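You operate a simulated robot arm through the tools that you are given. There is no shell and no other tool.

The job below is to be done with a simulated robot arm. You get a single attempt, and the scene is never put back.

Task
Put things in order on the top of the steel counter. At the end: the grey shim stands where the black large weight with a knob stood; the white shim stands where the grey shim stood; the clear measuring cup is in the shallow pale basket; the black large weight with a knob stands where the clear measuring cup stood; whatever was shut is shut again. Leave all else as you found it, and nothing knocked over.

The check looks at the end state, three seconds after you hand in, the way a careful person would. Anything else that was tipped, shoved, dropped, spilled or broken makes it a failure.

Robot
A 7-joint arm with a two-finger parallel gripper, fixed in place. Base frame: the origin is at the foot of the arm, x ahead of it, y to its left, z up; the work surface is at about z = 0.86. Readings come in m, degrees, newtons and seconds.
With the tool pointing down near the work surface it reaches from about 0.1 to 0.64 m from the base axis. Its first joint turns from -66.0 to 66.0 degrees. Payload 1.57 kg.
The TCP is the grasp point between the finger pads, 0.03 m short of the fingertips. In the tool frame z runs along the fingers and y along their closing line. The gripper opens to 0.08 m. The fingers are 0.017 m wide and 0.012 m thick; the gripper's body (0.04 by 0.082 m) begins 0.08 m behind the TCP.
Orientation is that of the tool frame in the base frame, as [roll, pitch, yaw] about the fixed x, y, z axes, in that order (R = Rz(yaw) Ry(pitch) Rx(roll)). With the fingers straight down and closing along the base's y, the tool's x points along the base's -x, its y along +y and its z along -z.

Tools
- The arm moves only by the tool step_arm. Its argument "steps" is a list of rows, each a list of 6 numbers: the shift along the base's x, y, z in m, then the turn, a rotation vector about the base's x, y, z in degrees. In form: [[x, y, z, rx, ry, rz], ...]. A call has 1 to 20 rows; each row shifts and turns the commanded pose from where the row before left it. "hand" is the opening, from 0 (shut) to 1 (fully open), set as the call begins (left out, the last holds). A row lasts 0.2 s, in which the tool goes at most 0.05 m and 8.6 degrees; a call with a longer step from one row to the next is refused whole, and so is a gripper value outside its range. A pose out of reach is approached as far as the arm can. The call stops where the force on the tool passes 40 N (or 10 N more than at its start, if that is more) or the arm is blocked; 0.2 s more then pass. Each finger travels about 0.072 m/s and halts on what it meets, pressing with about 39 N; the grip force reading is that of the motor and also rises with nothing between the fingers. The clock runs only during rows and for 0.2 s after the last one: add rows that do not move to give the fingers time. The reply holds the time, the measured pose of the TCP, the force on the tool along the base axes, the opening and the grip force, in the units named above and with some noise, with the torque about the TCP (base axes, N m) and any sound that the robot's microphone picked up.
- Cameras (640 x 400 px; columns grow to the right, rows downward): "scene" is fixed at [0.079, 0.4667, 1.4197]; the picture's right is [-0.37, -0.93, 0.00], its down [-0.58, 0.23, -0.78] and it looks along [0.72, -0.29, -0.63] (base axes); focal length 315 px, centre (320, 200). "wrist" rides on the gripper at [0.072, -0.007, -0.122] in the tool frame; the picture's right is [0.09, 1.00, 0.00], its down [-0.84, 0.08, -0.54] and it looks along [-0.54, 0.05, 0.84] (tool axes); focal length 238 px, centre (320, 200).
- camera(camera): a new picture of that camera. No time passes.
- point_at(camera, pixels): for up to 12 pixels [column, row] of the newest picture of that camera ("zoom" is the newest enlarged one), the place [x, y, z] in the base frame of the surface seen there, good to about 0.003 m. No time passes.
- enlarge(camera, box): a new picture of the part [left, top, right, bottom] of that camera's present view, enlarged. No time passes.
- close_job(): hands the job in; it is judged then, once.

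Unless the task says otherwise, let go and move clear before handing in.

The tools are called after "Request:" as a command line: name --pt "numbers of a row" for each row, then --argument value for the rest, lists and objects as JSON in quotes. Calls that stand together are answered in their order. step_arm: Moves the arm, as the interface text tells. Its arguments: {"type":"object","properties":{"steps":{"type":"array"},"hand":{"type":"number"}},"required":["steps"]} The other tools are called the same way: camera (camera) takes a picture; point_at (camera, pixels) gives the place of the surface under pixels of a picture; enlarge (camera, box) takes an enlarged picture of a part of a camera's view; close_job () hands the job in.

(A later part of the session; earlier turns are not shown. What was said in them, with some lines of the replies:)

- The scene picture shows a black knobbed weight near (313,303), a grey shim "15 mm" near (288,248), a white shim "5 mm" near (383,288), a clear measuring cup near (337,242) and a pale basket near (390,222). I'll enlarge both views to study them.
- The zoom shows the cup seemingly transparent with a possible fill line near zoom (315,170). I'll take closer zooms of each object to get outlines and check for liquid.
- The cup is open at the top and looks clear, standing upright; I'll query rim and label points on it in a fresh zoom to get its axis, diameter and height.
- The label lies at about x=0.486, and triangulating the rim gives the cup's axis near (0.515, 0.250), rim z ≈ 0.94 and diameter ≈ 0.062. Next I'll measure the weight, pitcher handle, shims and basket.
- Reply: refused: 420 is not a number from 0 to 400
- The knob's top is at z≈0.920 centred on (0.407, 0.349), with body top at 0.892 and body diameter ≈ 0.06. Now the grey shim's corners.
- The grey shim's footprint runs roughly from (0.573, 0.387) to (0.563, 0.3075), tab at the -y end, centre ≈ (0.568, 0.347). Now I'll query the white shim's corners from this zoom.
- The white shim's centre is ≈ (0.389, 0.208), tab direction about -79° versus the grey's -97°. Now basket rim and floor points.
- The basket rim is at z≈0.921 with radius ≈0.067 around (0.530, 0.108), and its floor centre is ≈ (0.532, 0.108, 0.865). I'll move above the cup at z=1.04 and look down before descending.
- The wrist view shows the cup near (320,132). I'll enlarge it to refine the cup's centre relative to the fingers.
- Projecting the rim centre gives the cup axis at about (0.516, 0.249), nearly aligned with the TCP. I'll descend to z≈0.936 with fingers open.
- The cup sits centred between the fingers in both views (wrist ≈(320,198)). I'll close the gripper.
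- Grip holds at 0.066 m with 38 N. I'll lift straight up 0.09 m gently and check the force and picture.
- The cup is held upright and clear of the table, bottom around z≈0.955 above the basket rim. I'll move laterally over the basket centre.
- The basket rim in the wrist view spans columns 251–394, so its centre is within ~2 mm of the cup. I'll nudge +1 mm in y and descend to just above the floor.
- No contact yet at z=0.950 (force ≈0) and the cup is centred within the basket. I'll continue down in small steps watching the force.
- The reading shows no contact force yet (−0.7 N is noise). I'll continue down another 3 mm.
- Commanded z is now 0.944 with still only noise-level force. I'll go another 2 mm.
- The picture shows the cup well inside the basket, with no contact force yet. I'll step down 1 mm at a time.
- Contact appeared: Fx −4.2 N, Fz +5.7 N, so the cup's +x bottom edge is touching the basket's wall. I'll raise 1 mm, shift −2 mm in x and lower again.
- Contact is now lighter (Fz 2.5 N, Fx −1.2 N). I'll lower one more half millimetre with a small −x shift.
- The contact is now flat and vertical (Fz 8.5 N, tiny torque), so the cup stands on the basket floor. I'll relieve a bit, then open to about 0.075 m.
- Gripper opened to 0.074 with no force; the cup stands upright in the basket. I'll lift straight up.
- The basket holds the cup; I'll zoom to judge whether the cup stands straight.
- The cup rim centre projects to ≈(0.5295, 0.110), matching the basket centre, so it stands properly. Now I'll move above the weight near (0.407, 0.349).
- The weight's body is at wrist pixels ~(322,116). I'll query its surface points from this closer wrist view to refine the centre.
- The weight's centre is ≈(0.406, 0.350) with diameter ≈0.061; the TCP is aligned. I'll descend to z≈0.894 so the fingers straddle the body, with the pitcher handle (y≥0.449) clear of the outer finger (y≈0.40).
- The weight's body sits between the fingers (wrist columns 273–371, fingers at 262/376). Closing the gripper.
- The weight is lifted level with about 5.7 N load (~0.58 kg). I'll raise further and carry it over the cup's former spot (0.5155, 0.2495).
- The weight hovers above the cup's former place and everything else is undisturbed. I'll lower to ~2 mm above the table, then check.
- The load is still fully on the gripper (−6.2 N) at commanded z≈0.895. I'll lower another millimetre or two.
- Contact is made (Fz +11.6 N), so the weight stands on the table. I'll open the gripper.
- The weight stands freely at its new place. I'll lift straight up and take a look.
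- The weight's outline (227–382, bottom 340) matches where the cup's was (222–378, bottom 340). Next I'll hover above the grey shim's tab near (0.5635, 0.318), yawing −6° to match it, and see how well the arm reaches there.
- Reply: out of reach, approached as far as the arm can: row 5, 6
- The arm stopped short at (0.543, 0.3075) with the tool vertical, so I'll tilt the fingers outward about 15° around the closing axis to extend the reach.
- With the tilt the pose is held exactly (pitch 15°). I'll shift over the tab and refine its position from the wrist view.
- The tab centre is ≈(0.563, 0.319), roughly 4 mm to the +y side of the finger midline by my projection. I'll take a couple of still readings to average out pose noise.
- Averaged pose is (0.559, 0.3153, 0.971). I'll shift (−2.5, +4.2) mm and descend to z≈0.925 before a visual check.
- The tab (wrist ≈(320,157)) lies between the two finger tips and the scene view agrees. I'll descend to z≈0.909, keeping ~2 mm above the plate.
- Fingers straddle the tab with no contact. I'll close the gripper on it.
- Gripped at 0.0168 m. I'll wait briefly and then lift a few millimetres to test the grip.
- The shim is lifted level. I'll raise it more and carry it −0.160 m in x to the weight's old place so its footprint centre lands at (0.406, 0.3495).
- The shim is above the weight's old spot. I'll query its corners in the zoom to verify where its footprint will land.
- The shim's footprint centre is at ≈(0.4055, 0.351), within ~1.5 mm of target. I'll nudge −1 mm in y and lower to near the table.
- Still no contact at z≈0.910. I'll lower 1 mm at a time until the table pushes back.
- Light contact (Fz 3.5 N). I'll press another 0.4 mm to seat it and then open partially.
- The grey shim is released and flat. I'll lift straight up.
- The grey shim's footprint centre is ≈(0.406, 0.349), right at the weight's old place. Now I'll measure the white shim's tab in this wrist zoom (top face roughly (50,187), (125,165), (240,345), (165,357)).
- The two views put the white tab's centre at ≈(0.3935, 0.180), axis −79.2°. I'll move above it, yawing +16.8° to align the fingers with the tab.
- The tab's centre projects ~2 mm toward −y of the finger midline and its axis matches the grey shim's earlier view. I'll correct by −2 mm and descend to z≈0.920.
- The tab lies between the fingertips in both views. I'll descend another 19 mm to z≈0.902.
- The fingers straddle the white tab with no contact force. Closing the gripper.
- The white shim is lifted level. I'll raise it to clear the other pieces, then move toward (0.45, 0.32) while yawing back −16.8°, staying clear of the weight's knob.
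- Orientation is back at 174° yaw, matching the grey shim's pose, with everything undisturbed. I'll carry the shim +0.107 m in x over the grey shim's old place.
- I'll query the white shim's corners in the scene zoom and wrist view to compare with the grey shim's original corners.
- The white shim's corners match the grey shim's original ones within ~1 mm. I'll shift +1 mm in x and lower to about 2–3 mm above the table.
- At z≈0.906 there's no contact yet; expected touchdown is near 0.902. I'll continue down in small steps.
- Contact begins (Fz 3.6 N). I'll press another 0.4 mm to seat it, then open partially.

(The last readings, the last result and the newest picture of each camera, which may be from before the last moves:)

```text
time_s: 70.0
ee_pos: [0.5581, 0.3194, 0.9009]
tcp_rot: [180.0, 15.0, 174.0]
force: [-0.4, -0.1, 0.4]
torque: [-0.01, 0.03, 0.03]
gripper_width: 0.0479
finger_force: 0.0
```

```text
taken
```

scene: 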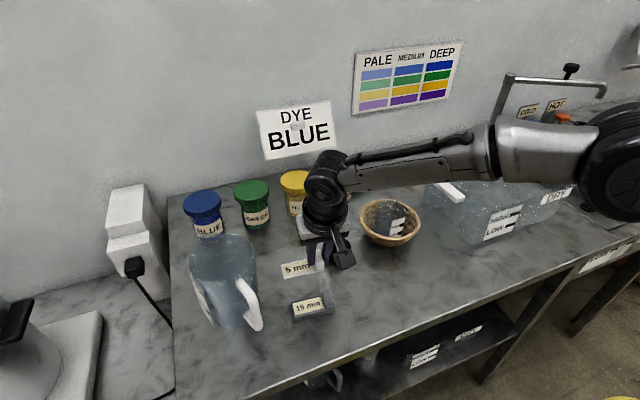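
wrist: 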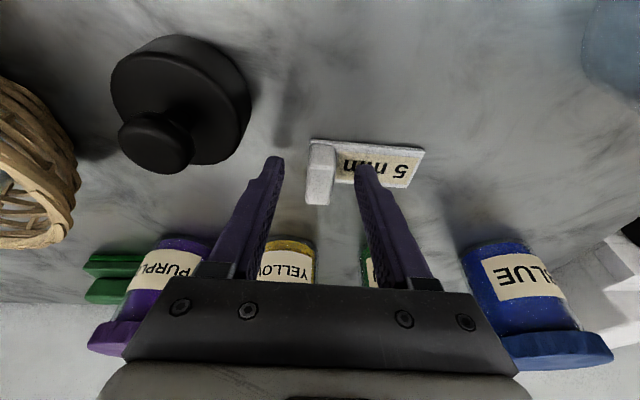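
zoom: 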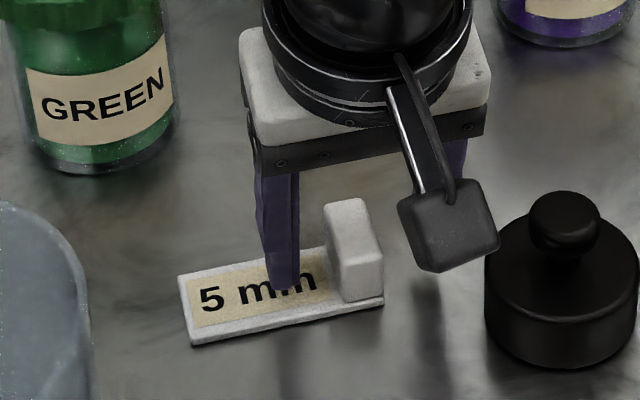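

The white shim is flat, its outline matching the grey shim's former footprint. I'll lift straight up, then retreat toward the base, un-tilting the tool.

Request:
step_arm --pt "0 0 0.01 0 0 0" --pt "0 0 0.02 0 0 0" --pt "0 0 0.02 0 0 0" --pt "0 0 0.02 0 0 0" --pt "-0.02 0 0.02 0 0 0" --pt "-0.03 0 0.03 0 0 0" --pt "-0.03 -0.01 0.03 0.52 4.97 0" --pt "-0.03 -0.02 0.03 0.52 4.97 0" --pt "-0.03 -0.02 0.02 0.52 4.97 0" --pt "-0.03 -0.02 0 0 0 0" --pt "0 0 0 0 0 0"

Request:
camera --camera "scene"

Request:
camera --camera "wrist"

```text
time_s: 72.4
ee_pos: [0.39, 0.2496, 1.1018]
tcp_rot: [180.0, 0.1, 174.1]
force: [0.9, -0.6, -0.2]
torque: [-0.01, 0.0, -0.01]
gripper_width: 0.0481
finger_force: 0.0
```

```text
taken
```

scene: 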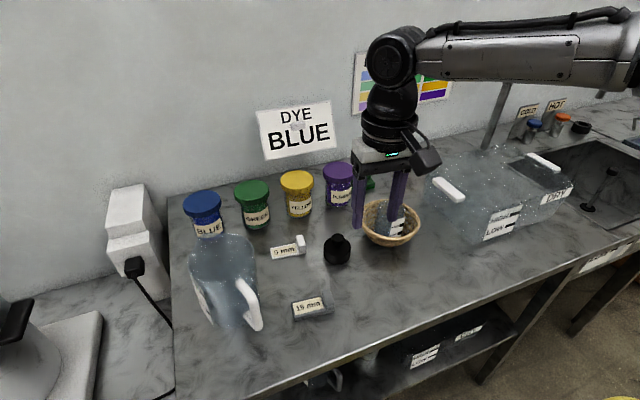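

```text
taken
```

wrist: 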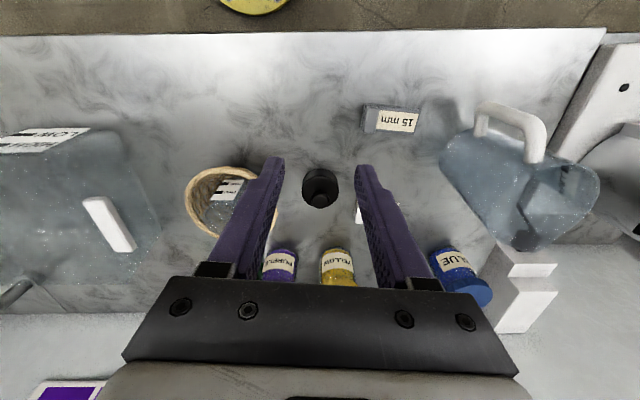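

All four items appear placed. I'll withdraw to the starting pose and do a close visual check.

Request:
step_arm --pt "-0.025 -0.012 0.02 0 0 2" --pt "-0.025 -0.012 0.02 0 0 2" --pt "-0.024 -0.011 0.015 0 0 2" --pt "0 0 0 0 0 0" --hand 1

Request:
enlarge --camera "scene" --box '[240, 180, 440, 330]'

Request:
camera --camera "wrist"

```text
time_s: 73.4
ee_pos: [0.3123, 0.2166, 1.1568]
tcp_rot: [179.9, 0.0, -179.9]
force: [0.1, 0.1, -0.1]
torque: [-0.01, 0.0, 0.0]
gripper_width: 0.08
finger_force: 0.1
```

```text
2.67 times, centred on (340, 255) of scene
```

zoom: 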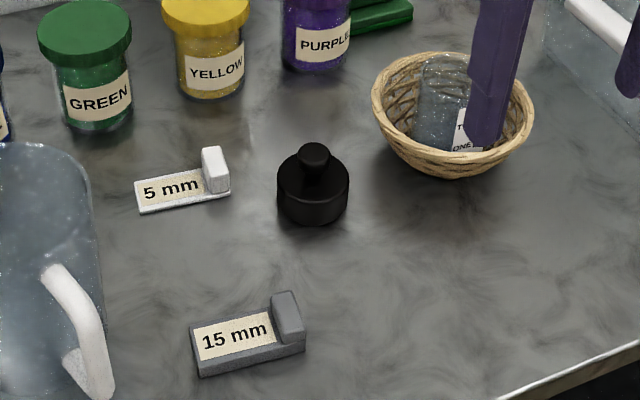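

```text
taken
```

wrist: 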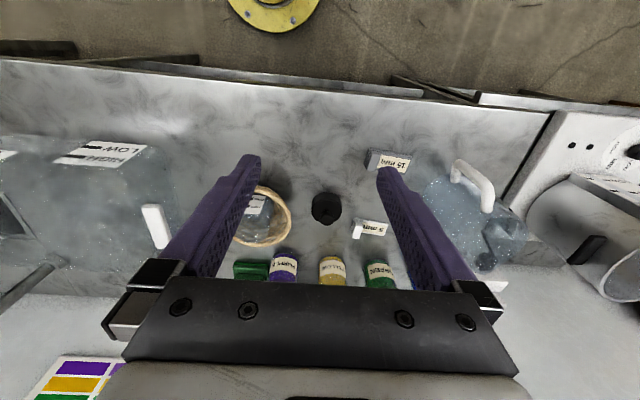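

The final zoom shows the white shim at the grey's old spot (134–230, ~190) and the weight at the cup's old spot (277–349). The grey shim sits at the weight's old spot (~248, 345), and the cup is upright in the unmoved basket. The jars and pitcher look unchanged and the arm is clear, so I'm handing in.

Request:
close_job

```text
The job is handed in.
```

All four items are where the task asked, and I've handed the job in. I don't have the check's result. Placement was judged from camera views and position readings before handing in:

- **Measuring cup:** stands upright on the floor of the pale basket. The basket did not move.
- **Black weight:** stands where the cup stood, within about 1–2 mm.
- **Grey shim:** stands where the weight stood, centred to within about 1 mm.
- **White shim:** stands where the grey shim stood, within about 1–2 mm, turned to the same angle with its tab at the same end.

Nothing was opened along the way, so nothing needed shutting. The jars and pitcher look unmoved in the final pictures. The arm is empty and back at its starting pose.
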